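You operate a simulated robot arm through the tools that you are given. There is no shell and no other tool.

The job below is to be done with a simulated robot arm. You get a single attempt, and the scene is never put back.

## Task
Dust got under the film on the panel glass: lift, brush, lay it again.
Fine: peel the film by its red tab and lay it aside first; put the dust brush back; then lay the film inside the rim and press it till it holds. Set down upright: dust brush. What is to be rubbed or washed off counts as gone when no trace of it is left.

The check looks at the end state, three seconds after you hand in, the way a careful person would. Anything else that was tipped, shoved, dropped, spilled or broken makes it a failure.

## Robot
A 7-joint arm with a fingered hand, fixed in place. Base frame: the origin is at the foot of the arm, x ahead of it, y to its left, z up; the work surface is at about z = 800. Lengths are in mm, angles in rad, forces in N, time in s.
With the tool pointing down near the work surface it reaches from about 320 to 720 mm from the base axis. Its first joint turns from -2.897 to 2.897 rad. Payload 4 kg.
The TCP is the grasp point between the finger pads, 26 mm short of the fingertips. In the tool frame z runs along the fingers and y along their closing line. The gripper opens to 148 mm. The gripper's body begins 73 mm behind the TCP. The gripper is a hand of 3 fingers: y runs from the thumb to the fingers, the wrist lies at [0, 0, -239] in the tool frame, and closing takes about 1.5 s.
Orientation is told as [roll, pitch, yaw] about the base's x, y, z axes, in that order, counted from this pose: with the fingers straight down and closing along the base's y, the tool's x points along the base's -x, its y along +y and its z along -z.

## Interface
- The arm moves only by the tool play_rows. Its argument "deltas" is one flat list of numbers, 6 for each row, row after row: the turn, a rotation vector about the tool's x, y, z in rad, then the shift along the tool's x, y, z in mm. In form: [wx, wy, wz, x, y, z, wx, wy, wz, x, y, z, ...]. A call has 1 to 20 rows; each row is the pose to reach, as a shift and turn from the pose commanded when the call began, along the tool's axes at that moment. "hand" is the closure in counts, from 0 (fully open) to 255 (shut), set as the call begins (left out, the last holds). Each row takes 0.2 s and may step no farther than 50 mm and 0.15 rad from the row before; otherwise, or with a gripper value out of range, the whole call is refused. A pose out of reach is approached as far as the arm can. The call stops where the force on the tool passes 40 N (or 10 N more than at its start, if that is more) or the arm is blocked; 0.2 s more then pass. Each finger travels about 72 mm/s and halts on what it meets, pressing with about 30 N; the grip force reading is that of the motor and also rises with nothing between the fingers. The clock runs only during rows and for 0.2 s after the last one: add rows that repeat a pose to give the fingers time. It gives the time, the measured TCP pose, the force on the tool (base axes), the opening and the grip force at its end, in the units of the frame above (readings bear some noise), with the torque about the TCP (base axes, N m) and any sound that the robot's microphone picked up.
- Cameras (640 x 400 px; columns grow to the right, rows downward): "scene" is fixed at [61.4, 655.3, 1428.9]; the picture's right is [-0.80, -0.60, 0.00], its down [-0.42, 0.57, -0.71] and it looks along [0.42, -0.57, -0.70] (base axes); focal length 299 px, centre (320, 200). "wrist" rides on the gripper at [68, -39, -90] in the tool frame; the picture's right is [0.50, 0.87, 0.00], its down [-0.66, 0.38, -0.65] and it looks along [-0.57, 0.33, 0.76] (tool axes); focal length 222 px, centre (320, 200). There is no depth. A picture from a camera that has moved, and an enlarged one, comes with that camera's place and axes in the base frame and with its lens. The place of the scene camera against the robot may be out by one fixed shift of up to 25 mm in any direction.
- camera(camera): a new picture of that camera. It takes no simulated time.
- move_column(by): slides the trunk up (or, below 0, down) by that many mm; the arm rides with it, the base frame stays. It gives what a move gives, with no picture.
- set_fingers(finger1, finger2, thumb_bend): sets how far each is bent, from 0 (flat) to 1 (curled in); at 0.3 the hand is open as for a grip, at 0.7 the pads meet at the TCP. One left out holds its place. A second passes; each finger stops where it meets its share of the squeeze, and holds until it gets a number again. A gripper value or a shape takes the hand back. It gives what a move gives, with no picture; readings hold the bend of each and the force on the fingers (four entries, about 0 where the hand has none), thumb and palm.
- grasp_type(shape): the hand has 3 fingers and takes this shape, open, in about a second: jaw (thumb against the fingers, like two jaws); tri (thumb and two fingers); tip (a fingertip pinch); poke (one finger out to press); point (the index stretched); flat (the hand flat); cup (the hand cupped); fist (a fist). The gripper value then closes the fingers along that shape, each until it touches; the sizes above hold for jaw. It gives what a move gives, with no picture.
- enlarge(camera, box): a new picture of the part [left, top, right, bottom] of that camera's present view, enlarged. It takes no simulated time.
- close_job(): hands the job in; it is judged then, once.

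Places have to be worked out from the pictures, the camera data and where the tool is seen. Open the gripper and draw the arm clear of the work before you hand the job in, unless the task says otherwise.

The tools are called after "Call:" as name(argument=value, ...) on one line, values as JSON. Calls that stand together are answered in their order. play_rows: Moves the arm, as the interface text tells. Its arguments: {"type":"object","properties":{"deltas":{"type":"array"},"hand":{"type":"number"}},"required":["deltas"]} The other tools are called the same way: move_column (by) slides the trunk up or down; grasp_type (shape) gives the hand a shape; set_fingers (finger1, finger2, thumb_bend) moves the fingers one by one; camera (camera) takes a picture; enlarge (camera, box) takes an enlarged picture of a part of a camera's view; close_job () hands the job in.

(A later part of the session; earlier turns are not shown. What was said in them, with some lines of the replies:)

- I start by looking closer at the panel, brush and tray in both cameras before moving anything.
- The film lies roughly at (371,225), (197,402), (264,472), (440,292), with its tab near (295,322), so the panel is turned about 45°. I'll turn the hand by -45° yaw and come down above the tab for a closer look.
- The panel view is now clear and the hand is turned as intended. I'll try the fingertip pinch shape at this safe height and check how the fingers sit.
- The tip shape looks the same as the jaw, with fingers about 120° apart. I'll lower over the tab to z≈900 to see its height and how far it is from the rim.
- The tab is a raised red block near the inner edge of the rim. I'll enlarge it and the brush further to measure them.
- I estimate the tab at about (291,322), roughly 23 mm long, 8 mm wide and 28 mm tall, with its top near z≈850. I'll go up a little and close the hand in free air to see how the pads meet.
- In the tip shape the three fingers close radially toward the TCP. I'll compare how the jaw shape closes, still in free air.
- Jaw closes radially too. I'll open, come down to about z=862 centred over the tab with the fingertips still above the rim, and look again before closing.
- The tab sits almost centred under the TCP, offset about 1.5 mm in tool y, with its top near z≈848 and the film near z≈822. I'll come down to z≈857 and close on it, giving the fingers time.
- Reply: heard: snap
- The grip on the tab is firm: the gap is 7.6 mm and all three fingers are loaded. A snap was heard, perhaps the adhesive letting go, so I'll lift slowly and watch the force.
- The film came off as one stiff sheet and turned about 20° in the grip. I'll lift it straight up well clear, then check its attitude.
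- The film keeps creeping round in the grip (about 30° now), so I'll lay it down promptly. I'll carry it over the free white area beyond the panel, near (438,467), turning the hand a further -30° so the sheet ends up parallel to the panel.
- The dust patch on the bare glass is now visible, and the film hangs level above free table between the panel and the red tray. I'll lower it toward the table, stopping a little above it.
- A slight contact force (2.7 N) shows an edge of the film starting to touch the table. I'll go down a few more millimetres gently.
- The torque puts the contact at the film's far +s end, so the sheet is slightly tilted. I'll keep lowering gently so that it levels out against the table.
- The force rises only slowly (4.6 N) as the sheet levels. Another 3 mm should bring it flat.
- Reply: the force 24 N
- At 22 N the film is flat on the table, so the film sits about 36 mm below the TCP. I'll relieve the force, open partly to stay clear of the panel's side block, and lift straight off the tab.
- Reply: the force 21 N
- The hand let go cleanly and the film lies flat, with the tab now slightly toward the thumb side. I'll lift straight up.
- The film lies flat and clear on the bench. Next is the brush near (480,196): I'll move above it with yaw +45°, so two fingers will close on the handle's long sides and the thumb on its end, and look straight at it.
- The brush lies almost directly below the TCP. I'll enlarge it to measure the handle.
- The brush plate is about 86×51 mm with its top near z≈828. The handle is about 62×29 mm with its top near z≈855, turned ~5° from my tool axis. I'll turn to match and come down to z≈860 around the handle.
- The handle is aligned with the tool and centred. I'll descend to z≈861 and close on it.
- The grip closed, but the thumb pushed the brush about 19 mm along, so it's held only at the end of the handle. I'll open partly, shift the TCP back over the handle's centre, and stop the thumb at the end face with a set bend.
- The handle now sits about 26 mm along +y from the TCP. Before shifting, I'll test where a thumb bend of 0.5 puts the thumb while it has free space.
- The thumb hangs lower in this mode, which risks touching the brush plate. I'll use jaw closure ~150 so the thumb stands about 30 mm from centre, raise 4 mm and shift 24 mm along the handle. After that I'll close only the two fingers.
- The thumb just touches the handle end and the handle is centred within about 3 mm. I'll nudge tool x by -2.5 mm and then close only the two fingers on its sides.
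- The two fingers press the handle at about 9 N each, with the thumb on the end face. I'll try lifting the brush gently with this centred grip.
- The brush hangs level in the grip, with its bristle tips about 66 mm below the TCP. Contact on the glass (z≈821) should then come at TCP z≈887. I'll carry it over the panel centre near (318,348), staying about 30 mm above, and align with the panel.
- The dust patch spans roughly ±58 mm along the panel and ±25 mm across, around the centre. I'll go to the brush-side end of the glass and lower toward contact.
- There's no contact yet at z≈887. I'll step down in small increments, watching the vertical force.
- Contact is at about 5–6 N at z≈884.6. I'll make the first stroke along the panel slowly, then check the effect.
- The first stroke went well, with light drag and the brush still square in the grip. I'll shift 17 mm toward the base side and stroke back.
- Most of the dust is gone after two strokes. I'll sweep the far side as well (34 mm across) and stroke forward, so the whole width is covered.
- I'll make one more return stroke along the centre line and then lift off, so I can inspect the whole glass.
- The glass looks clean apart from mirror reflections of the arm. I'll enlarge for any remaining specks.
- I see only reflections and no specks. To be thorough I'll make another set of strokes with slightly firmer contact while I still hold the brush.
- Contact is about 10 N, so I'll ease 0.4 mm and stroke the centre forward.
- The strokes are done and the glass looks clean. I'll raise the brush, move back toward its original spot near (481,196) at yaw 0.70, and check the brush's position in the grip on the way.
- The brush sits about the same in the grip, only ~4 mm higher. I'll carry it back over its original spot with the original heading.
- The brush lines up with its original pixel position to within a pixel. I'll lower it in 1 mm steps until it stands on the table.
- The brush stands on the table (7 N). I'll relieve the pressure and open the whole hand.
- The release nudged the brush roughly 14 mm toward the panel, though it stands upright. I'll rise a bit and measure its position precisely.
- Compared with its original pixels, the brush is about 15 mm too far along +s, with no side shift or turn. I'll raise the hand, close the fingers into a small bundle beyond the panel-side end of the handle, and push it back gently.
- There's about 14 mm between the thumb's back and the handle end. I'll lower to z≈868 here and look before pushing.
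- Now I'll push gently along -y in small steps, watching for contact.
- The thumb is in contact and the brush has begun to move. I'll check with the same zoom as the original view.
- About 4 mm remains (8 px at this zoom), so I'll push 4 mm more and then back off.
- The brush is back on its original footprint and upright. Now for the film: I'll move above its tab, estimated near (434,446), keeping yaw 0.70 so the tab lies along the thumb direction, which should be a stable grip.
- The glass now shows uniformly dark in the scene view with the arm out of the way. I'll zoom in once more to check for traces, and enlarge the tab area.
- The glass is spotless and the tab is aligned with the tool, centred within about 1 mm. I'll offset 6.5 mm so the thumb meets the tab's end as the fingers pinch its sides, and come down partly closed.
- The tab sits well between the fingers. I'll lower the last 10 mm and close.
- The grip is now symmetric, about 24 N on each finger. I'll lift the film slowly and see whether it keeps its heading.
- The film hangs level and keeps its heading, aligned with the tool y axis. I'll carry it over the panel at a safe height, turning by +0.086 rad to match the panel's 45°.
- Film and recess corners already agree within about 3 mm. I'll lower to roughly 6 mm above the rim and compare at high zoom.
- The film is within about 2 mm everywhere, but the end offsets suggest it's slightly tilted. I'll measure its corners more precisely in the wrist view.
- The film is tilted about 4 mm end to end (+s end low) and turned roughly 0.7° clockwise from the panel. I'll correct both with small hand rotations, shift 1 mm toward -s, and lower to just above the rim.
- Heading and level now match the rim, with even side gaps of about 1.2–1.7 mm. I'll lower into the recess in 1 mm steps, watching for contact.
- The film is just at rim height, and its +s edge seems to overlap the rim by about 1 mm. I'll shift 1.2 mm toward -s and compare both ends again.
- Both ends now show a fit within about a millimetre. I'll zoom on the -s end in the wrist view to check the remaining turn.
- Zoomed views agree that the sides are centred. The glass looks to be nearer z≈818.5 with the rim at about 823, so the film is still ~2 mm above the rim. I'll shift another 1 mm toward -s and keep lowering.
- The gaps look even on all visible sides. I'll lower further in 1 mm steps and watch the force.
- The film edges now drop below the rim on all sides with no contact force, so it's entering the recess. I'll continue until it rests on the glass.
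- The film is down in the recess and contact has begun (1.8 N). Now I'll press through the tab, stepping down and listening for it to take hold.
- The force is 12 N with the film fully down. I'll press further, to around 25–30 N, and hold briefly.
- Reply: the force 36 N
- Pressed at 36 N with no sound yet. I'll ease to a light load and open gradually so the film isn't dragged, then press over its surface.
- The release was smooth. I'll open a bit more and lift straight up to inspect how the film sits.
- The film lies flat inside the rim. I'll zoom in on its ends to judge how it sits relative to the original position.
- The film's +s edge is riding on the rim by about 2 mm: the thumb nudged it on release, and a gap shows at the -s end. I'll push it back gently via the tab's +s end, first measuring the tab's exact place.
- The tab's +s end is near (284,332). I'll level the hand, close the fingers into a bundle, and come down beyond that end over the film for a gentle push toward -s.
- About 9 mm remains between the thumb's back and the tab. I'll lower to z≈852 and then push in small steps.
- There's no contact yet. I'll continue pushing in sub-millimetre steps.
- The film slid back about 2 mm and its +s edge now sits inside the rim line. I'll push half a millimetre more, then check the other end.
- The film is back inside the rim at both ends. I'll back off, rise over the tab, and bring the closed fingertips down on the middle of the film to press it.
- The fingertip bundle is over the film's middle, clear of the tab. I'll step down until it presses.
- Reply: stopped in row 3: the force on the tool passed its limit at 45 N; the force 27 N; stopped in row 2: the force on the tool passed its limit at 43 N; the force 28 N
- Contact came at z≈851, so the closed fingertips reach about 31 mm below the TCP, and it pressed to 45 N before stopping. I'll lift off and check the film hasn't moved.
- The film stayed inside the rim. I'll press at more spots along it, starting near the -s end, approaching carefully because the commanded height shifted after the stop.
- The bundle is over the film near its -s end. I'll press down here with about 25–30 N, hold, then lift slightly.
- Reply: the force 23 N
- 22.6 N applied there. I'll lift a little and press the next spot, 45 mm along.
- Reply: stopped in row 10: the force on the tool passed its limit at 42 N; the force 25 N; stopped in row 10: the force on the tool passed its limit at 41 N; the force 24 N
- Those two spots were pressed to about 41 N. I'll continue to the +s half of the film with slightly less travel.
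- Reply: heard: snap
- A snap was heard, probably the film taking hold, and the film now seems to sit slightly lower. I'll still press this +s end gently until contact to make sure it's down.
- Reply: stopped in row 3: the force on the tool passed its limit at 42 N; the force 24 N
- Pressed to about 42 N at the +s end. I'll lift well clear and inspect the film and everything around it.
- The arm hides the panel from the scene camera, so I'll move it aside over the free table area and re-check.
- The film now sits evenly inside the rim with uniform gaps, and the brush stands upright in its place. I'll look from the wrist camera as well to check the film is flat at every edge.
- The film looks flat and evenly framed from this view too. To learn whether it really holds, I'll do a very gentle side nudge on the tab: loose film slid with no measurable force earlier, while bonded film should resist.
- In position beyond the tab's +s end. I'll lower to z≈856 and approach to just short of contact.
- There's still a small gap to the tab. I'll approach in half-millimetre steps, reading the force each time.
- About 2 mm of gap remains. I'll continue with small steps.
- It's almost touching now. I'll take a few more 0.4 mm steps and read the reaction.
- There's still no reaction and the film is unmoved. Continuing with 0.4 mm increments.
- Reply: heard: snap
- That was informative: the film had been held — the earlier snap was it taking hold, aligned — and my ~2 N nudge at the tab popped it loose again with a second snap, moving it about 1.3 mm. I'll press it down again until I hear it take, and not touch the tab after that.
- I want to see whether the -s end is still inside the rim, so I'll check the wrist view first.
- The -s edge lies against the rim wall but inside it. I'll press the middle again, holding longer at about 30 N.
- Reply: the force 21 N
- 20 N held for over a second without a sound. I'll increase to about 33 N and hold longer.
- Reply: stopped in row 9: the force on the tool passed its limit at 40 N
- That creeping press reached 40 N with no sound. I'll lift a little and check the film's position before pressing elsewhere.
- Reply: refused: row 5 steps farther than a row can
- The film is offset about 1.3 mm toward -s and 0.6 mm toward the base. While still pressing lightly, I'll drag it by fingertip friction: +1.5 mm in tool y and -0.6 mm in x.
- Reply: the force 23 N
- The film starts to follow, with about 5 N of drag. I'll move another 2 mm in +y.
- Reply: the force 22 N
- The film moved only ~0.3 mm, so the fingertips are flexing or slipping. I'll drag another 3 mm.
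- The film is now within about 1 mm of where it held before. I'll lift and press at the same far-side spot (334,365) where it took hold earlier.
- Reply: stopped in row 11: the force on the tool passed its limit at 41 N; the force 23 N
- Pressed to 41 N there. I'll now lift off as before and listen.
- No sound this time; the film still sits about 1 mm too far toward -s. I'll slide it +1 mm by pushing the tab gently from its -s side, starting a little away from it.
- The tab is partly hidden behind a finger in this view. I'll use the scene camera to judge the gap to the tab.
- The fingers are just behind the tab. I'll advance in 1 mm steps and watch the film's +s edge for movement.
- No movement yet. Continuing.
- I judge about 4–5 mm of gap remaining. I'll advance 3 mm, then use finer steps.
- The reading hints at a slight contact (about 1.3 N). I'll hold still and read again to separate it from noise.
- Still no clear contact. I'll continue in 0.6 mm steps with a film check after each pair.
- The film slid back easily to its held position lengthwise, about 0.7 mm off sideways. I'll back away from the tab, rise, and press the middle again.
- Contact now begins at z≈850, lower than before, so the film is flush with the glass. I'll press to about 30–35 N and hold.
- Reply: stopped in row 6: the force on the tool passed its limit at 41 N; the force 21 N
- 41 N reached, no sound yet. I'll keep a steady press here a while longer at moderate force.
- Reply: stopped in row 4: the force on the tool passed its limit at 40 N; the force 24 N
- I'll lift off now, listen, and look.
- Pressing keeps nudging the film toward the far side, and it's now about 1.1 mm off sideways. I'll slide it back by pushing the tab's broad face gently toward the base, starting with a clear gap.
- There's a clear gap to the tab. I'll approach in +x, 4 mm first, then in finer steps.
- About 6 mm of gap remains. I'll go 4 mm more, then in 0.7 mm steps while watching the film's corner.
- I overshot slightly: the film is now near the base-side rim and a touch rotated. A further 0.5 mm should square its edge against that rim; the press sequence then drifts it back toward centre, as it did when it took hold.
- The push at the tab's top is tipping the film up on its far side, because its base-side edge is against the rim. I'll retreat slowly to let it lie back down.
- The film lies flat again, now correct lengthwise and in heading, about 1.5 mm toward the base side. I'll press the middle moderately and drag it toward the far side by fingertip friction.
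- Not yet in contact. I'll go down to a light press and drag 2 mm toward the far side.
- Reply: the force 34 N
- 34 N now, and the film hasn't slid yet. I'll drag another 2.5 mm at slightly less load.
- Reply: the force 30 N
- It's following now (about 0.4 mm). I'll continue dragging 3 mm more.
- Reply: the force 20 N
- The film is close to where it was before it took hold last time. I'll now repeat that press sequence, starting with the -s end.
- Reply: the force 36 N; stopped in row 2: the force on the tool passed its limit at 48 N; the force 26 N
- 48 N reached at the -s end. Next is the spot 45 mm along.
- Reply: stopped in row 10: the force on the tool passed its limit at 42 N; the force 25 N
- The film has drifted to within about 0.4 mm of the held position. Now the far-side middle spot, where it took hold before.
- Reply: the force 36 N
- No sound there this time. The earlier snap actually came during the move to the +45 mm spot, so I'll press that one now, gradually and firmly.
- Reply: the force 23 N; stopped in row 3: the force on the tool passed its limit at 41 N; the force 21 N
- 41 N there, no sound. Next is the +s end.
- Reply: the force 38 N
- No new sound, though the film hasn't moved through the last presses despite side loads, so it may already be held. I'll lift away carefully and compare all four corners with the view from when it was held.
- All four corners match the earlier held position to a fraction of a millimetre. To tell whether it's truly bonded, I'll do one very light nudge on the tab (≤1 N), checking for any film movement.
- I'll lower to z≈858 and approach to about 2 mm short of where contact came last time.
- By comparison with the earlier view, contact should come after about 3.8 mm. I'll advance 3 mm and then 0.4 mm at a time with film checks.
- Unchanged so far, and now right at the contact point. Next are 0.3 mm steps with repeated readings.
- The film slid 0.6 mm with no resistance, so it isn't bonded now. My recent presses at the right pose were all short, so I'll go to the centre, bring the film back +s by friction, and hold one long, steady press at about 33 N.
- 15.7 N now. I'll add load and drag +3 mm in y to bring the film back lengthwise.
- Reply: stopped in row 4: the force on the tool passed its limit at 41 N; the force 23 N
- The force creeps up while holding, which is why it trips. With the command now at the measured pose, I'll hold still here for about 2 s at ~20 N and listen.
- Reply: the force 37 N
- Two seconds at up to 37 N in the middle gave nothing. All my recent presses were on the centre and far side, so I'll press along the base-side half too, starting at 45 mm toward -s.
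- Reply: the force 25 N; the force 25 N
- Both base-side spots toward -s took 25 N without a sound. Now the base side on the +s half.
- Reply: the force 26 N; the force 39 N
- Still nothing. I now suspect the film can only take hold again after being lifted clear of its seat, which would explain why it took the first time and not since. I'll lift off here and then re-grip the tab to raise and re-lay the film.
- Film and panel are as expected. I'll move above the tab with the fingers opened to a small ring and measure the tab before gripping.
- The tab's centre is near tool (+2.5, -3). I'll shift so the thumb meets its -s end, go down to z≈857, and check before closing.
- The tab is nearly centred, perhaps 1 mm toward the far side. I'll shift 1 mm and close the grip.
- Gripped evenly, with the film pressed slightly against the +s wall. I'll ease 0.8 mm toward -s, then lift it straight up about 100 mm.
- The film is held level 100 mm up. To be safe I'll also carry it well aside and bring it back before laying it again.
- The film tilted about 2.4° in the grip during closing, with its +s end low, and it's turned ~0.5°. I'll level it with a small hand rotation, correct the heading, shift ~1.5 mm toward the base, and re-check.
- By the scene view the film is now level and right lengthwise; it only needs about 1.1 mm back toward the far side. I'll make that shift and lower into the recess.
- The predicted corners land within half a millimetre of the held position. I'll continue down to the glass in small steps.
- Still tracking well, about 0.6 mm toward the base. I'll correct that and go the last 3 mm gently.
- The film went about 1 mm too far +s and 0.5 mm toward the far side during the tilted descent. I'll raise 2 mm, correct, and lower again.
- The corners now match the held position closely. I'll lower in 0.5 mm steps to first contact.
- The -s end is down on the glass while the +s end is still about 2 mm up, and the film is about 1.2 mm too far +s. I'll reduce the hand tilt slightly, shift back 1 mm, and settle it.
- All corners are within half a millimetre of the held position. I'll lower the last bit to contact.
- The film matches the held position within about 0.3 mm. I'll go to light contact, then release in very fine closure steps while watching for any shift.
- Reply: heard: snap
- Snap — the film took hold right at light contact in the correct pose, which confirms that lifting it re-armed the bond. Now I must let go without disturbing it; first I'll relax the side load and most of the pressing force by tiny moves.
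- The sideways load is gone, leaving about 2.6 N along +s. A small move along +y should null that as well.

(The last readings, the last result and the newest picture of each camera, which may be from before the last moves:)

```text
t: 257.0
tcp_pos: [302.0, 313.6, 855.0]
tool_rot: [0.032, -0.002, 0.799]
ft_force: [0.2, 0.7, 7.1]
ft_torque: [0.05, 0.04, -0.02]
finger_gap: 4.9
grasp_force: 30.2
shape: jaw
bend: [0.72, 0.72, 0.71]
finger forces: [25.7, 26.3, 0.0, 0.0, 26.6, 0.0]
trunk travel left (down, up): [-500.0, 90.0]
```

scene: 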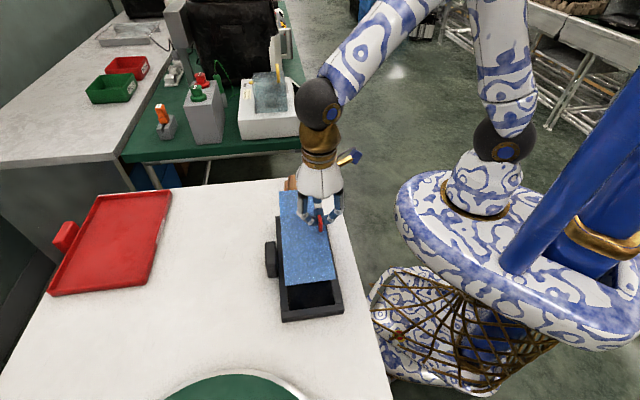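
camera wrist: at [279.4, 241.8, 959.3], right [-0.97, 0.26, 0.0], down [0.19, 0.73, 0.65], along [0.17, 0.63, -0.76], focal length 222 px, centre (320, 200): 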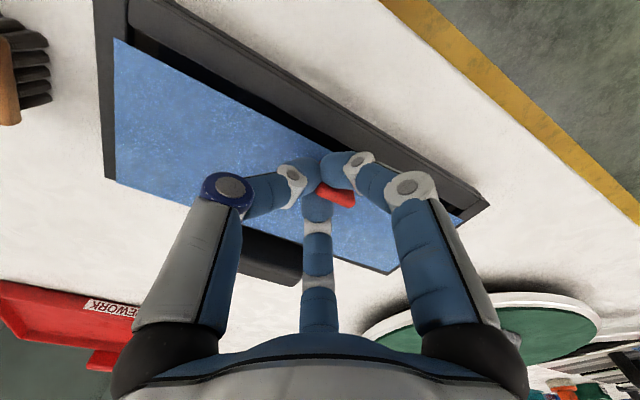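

The loads are balanced, about 7 N downward and almost nothing sideways. I'll release in very fine closure steps, listening each time.

Call:
play_rows(deltas=[0, 0, 0, 0, 0, 0, 0, 0, 0, 0, 0, 0], hand=250)

Call:
play_rows(deltas=[0, 0, 0, 0, 0, 0, 0, 0, 0, 0, 0, 0], hand=248)

```text
t: 257.6
tcp_pos: [301.0, 314.2, 855.2]
tool_rot: [0.032, -0.002, 0.8]
ft_force: [1.2, 0.7, 7.2]
ft_torque: [0.04, -0.01, -0.01]
finger_gap: 4.7
grasp_force: 30.0
shape: jaw
bend: [0.72, 0.72, 0.71]
finger forces: [25.6, 26.2, 0.0, 0.0, 26.8, 0.1]
trunk travel left (down, up): [-500.0, 90.0]
```

```text
t: 258.2
tcp_pos: [300.6, 313.0, 854.2]
tool_rot: [0.034, 0.001, 0.799]
ft_force: [1.1, 0.2, 3.9]
ft_torque: [0.03, 0.01, 0.04]
finger_gap: 4.6
grasp_force: 0.1
shape: jaw
bend: [0.71, 0.71, 0.7]
finger forces: [1.6, 2.2, 0.1, 0.1, 0.3, 0.0]
trunk travel left (down, up): [-500.0, 90.0]
```

The grip is almost off (under 2 N per finger) with no snap. Continuing in small steps.

Call:
play_rows(deltas=[0, 0, 0, 0, 0, 0, 0, 0, 0, 0, 0, 0], hand=246)

Call:
play_rows(deltas=[0, 0, 0, 0, 0, 0, 0, 0, 0, 0, 0, 0], hand=243)

Call:
play_rows(deltas=[0, 0, 0, 0, 0, 0, 0, 0, 0, 0, 0, 0], hand=238)

Call:
play_rows(deltas=[0, 0, 0, 0, 0, 0, 0, 0, 0, 0, 0, 0], hand=228)

Call:
play_rows(deltas=[0, 0, 0, 0, 0, 0, 0, 0, 0, 0, 0, 0, 0, 0, 0, 0, 0, 0], hand=200)

Call:
enlarge(camera="scene", box=[276, 285, 346, 325])

Call:
enlarge(camera="wrist", box=[220, 80, 440, 270])

```text
t: 258.8
tcp_pos: [301.0, 313.5, 853.8]
tool_rot: [0.033, -0.001, 0.798]
ft_force: [0.5, -0.5, 2.4]
ft_torque: [0.0, -0.02, -0.03]
finger_gap: 5.5
grasp_force: 0.1
shape: jaw
bend: [0.71, 0.71, 0.7]
finger forces: [1.4, 1.5, 0.0, 0.1, 0.0, 0.0]
trunk travel left (down, up): [-500.0, 90.0]
```

```text
t: 259.4
tcp_pos: [300.0, 313.6, 854.1]
tool_rot: [0.034, 0.001, 0.799]
ft_force: [0.6, -0.3, 1.0]
ft_torque: [-0.02, -0.02, -0.02]
finger_gap: 6.8
grasp_force: 0.1
shape: jaw
bend: [0.71, 0.71, 0.7]
finger forces: [0.9, 1.0, 0.0, 0.0, 0.1, 0.0]
trunk travel left (down, up): [-500.0, 90.0]
```

```text
t: 260.0
tcp_pos: [300.4, 313.4, 855.1]
tool_rot: [0.034, 0.001, 0.798]
ft_force: [0.4, 0.4, -0.1]
ft_torque: [0.0, -0.03, 0.01]
finger_gap: 9.8
grasp_force: 0.0
shape: jaw
bend: [0.72, 0.72, 0.7]
finger forces: [0.2, 0.2, 0.1, 0.0, 0.1, 0.0]
trunk travel left (down, up): [-500.0, 90.0]
```

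```text
t: 260.6
tcp_pos: [300.7, 311.9, 854.7]
tool_rot: [0.033, -0.002, 0.8]
ft_force: [-0.1, 0.9, 1.0]
ft_torque: [0.01, 0.02, -0.03]
finger_gap: 15.4
grasp_force: 0.0
shape: jaw
bend: [0.73, 0.73, 0.7]
finger forces: [0.0, 0.0, 0.0, 0.0, 0.0, 0.0]
trunk travel left (down, up): [-500.0, 90.0]
```

```text
t: 261.4
tcp_pos: [301.5, 313.3, 853.5]
tool_rot: [0.034, 0.001, 0.8]
ft_force: [0.3, 0.2, -0.9]
ft_torque: [-0.01, -0.03, 0.01]
finger_gap: 31.6
grasp_force: 0.1
shape: jaw
bend: [0.75, 0.75, 0.7]
finger forces: [0.0, 0.0, 0.1, 0.0, 0.0, 0.1]
trunk travel left (down, up): [-500.0, 90.0]
```

```text
9.14 times, centred on (311, 305) of scene
camera zoom: at [61.4, 655.3, 1428.9], right [-0.8, -0.6, 0.0], down [-0.42, 0.57, -0.71], along [0.42, -0.57, -0.7], focal length 2731 px, centre (402, -760)
```

zoom: 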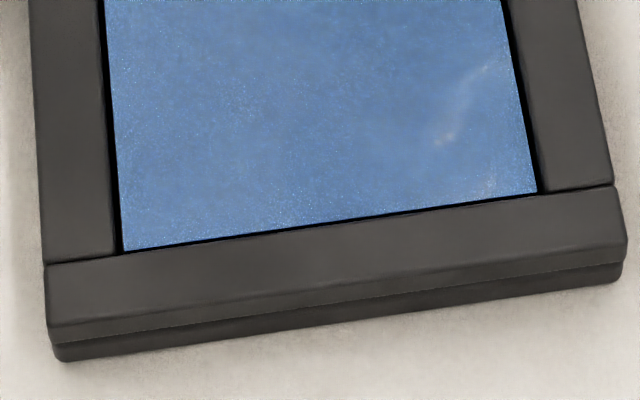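

```text
2.11 times, centred on (330, 175) of wrist
camera zoom: at [284.0, 235.8, 942.8], right [-0.97, 0.25, 0.03], down [0.2, 0.72, 0.67], along [0.14, 0.65, -0.74], focal length 468 px, centre (299, 253)
```

zoom: 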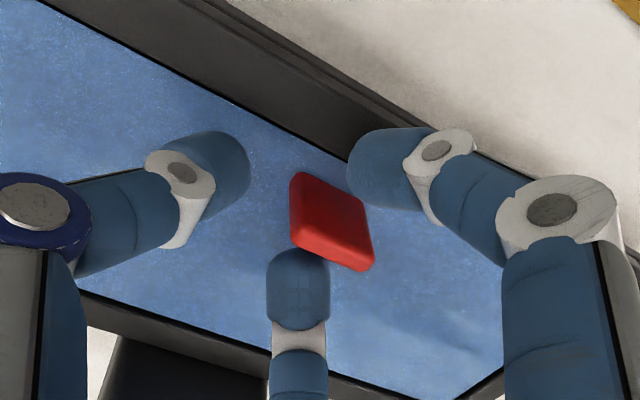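

Released with no snap, and the film stays exactly in place. I'll open wider and lift straight up, well clear of the tab.

Call:
play_rows(deltas=[0, 0, 0, 0, 0, 0, 0, 0, 0, 0, 0, 0, 0, 0, 0, 0, 0, 0, 0, 0, 0, 0, 0, 0], hand=150)

Call:
enlarge(camera="wrist", box=[220, 80, 440, 270])

Call:
play_rows(deltas=[0, 0, 0, 0, 0, -4, 0, 0, 0, 0, 0, -10, 0, 0, 0, 0, 0, -20, 0, 0, 0, 0, 0, -35, 0, 0, 0, 0, 0, -60, 0, 0, 0, 0, 0, -95, 0, 0, 0, 0, 0, -130])

Call:
enlarge(camera="scene", box=[276, 285, 346, 325])

```text
t: 262.4
tcp_pos: [301.5, 313.4, 855.2]
tool_rot: [0.033, 0.001, 0.797]
ft_force: [0.4, 0.0, -0.6]
ft_torque: [0.0, 0.0, 0.0]
finger_gap: 60.6
grasp_force: 0.1
shape: jaw
bend: [0.77, 0.77, 0.7]
finger forces: [0.0, 0.0, 0.0, 0.1, 0.0, 0.0]
trunk travel left (down, up): [-500.0, 90.0]
```

```text
2.11 times, centred on (330, 175) of wrist
camera zoom: at [284.0, 235.8, 942.8], right [-0.97, 0.25, 0.03], down [0.2, 0.72, 0.67], along [0.14, 0.65, -0.74], focal length 468 px, centre (299, 253)
```

zoom: 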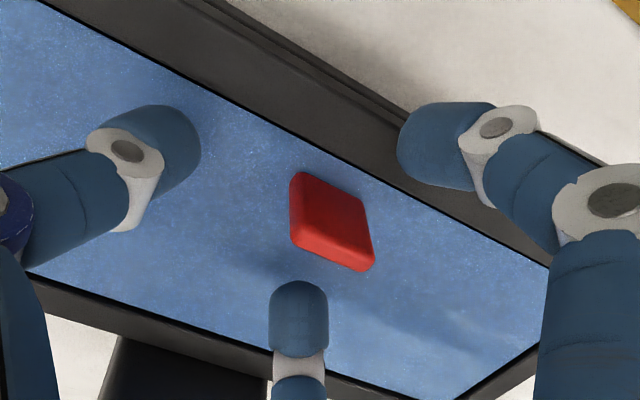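

```text
t: 264.0
tcp_pos: [304.3, 310.8, 985.2]
tool_rot: [0.034, -0.001, 0.799]
ft_force: [-0.2, -0.4, -0.1]
ft_torque: [-0.02, 0.0, -0.03]
finger_gap: 60.4
grasp_force: 0.0
shape: jaw
bend: [0.77, 0.77, 0.7]
finger forces: [0.0, 0.0, 0.0, 0.0, 0.1, 0.1]
trunk travel left (down, up): [-500.0, 90.0]
```

```text
9.14 times, centred on (311, 305) of scene
camera zoom: at [61.4, 655.3, 1428.9], right [-0.8, -0.6, 0.0], down [-0.42, 0.57, -0.71], along [0.42, -0.57, -0.7], focal length 2731 px, centre (402, -760)
```

zoom: 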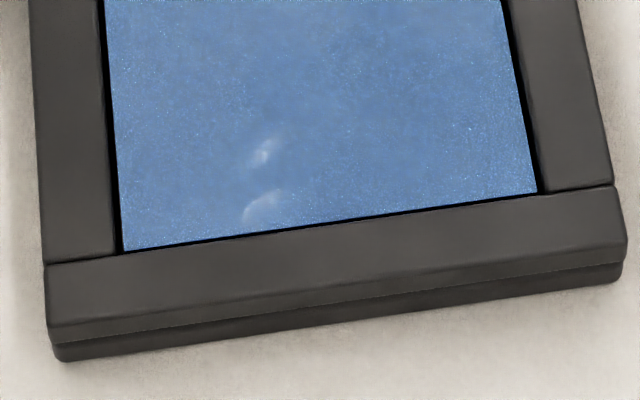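

The hand is clear and there was no further sound. I'll level the hand, open it fully and draw the arm up toward its starting height, then make a final check of the whole scene.

Call:
play_rows(deltas=[0.008, 0, 0, 0, 0, -25, 0.016, 0, 0, 0, 0, -55, 0.024, 0, 0, 0, 0, -90, 0.032, 0, 0, 0, 0, -125, 0.034, 0, 0, 0, 0, -155, 0.034, 0, 0, 0, 0, -175], hand=0)

Call:
camera(camera="scene")

Call:
camera(camera="wrist")

Call:
enlarge(camera="scene", box=[255, 165, 360, 330])

Call:
enlarge(camera="scene", box=[270, 165, 320, 215])

```text
t: 265.4
tcp_pos: [307.9, 308.5, 1158.7]
tool_rot: [-0.001, -0.002, 0.8]
ft_force: [-0.6, -0.1, 0.9]
ft_torque: [0.04, 0.03, -0.03]
finger_gap: 148.0
grasp_force: 0.1
shape: jaw
bend: [0.3, 0.3, 0.3]
finger forces: [0.0, 0.1, 0.0, 0.0, 0.0, 0.0]
trunk travel left (down, up): [-500.0, 90.0]
```

```text
taken
```

scene: 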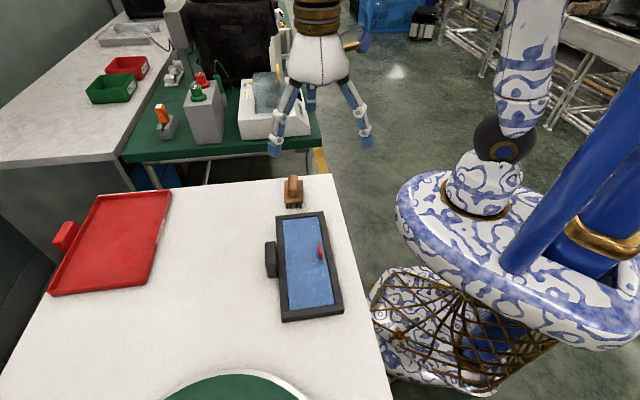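

```text
taken
camera wrist: at [288.8, 233.1, 1248.9], right [-0.97, 0.25, 0.0], down [0.18, 0.73, 0.65], along [0.16, 0.63, -0.76], focal length 222 px, centre (320, 200)
```

wrist: 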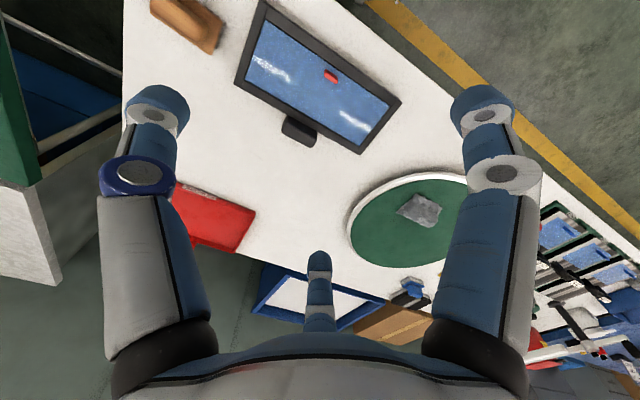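

```text
2.42 times, centred on (308, 248) of scene
camera zoom: at [61.4, 655.3, 1428.9], right [-0.8, -0.6, 0.0], down [-0.42, 0.57, -0.71], along [0.42, -0.57, -0.7], focal length 724 px, centre (350, 85)
```

zoom: 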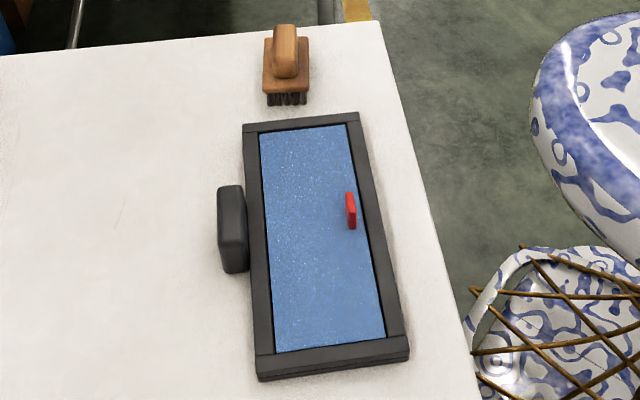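

```text
8.00 times, centred on (295, 190) of scene
camera zoom: at [61.4, 655.3, 1428.9], right [-0.8, -0.6, 0.0], down [-0.42, 0.57, -0.71], along [0.42, -0.57, -0.7], focal length 2389 px, centre (520, 280)
```

zoom: 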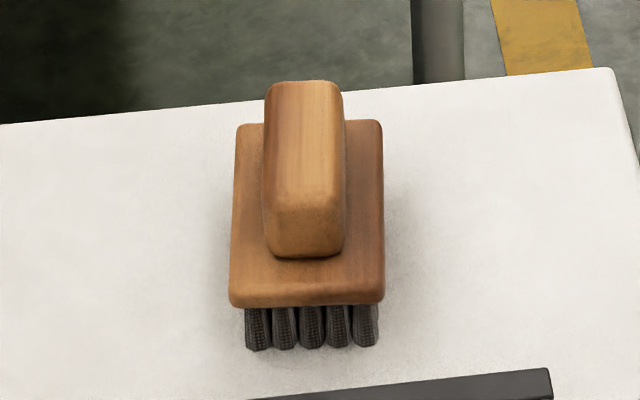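

The film sits in the rim and took hold with a snap. The glass was clean before it was re-laid, the brush stands upright on its original spot, nothing else is disturbed, and the open hand is well clear. I'm handing the job in.

Call:
close_job()

```text
The job is handed in.
```

The film is back on the panel glass, inside the rim and holding, and the job is handed in.

- **Film:** I peeled it by the red tab and laid it aside on the bench while I brushed. Afterwards I laid it back inside the rim and pressed it until I heard it snap. It stayed exactly in place when I let go of the tab.
- **Dust:** I brushed the whole glass several times. Enlarged views of the bare glass showed no specks before the film went back on.
- **Brush:** It stands upright on its original spot. When I let go it slid about 15 mm, so I pushed it back; it now matches the first picture to within a pixel or two.
- **Arm:** The hand is open and raised well clear of the work.

- **The hold is light:** I nudged the tab once to test the film, and about 2 N was enough to pop it loose. I then lifted it clear, re-laid it and pressed it again, and I have not touched the tab since.
- **Panel:** The pressing seems to have moved it by about half a millimetre.
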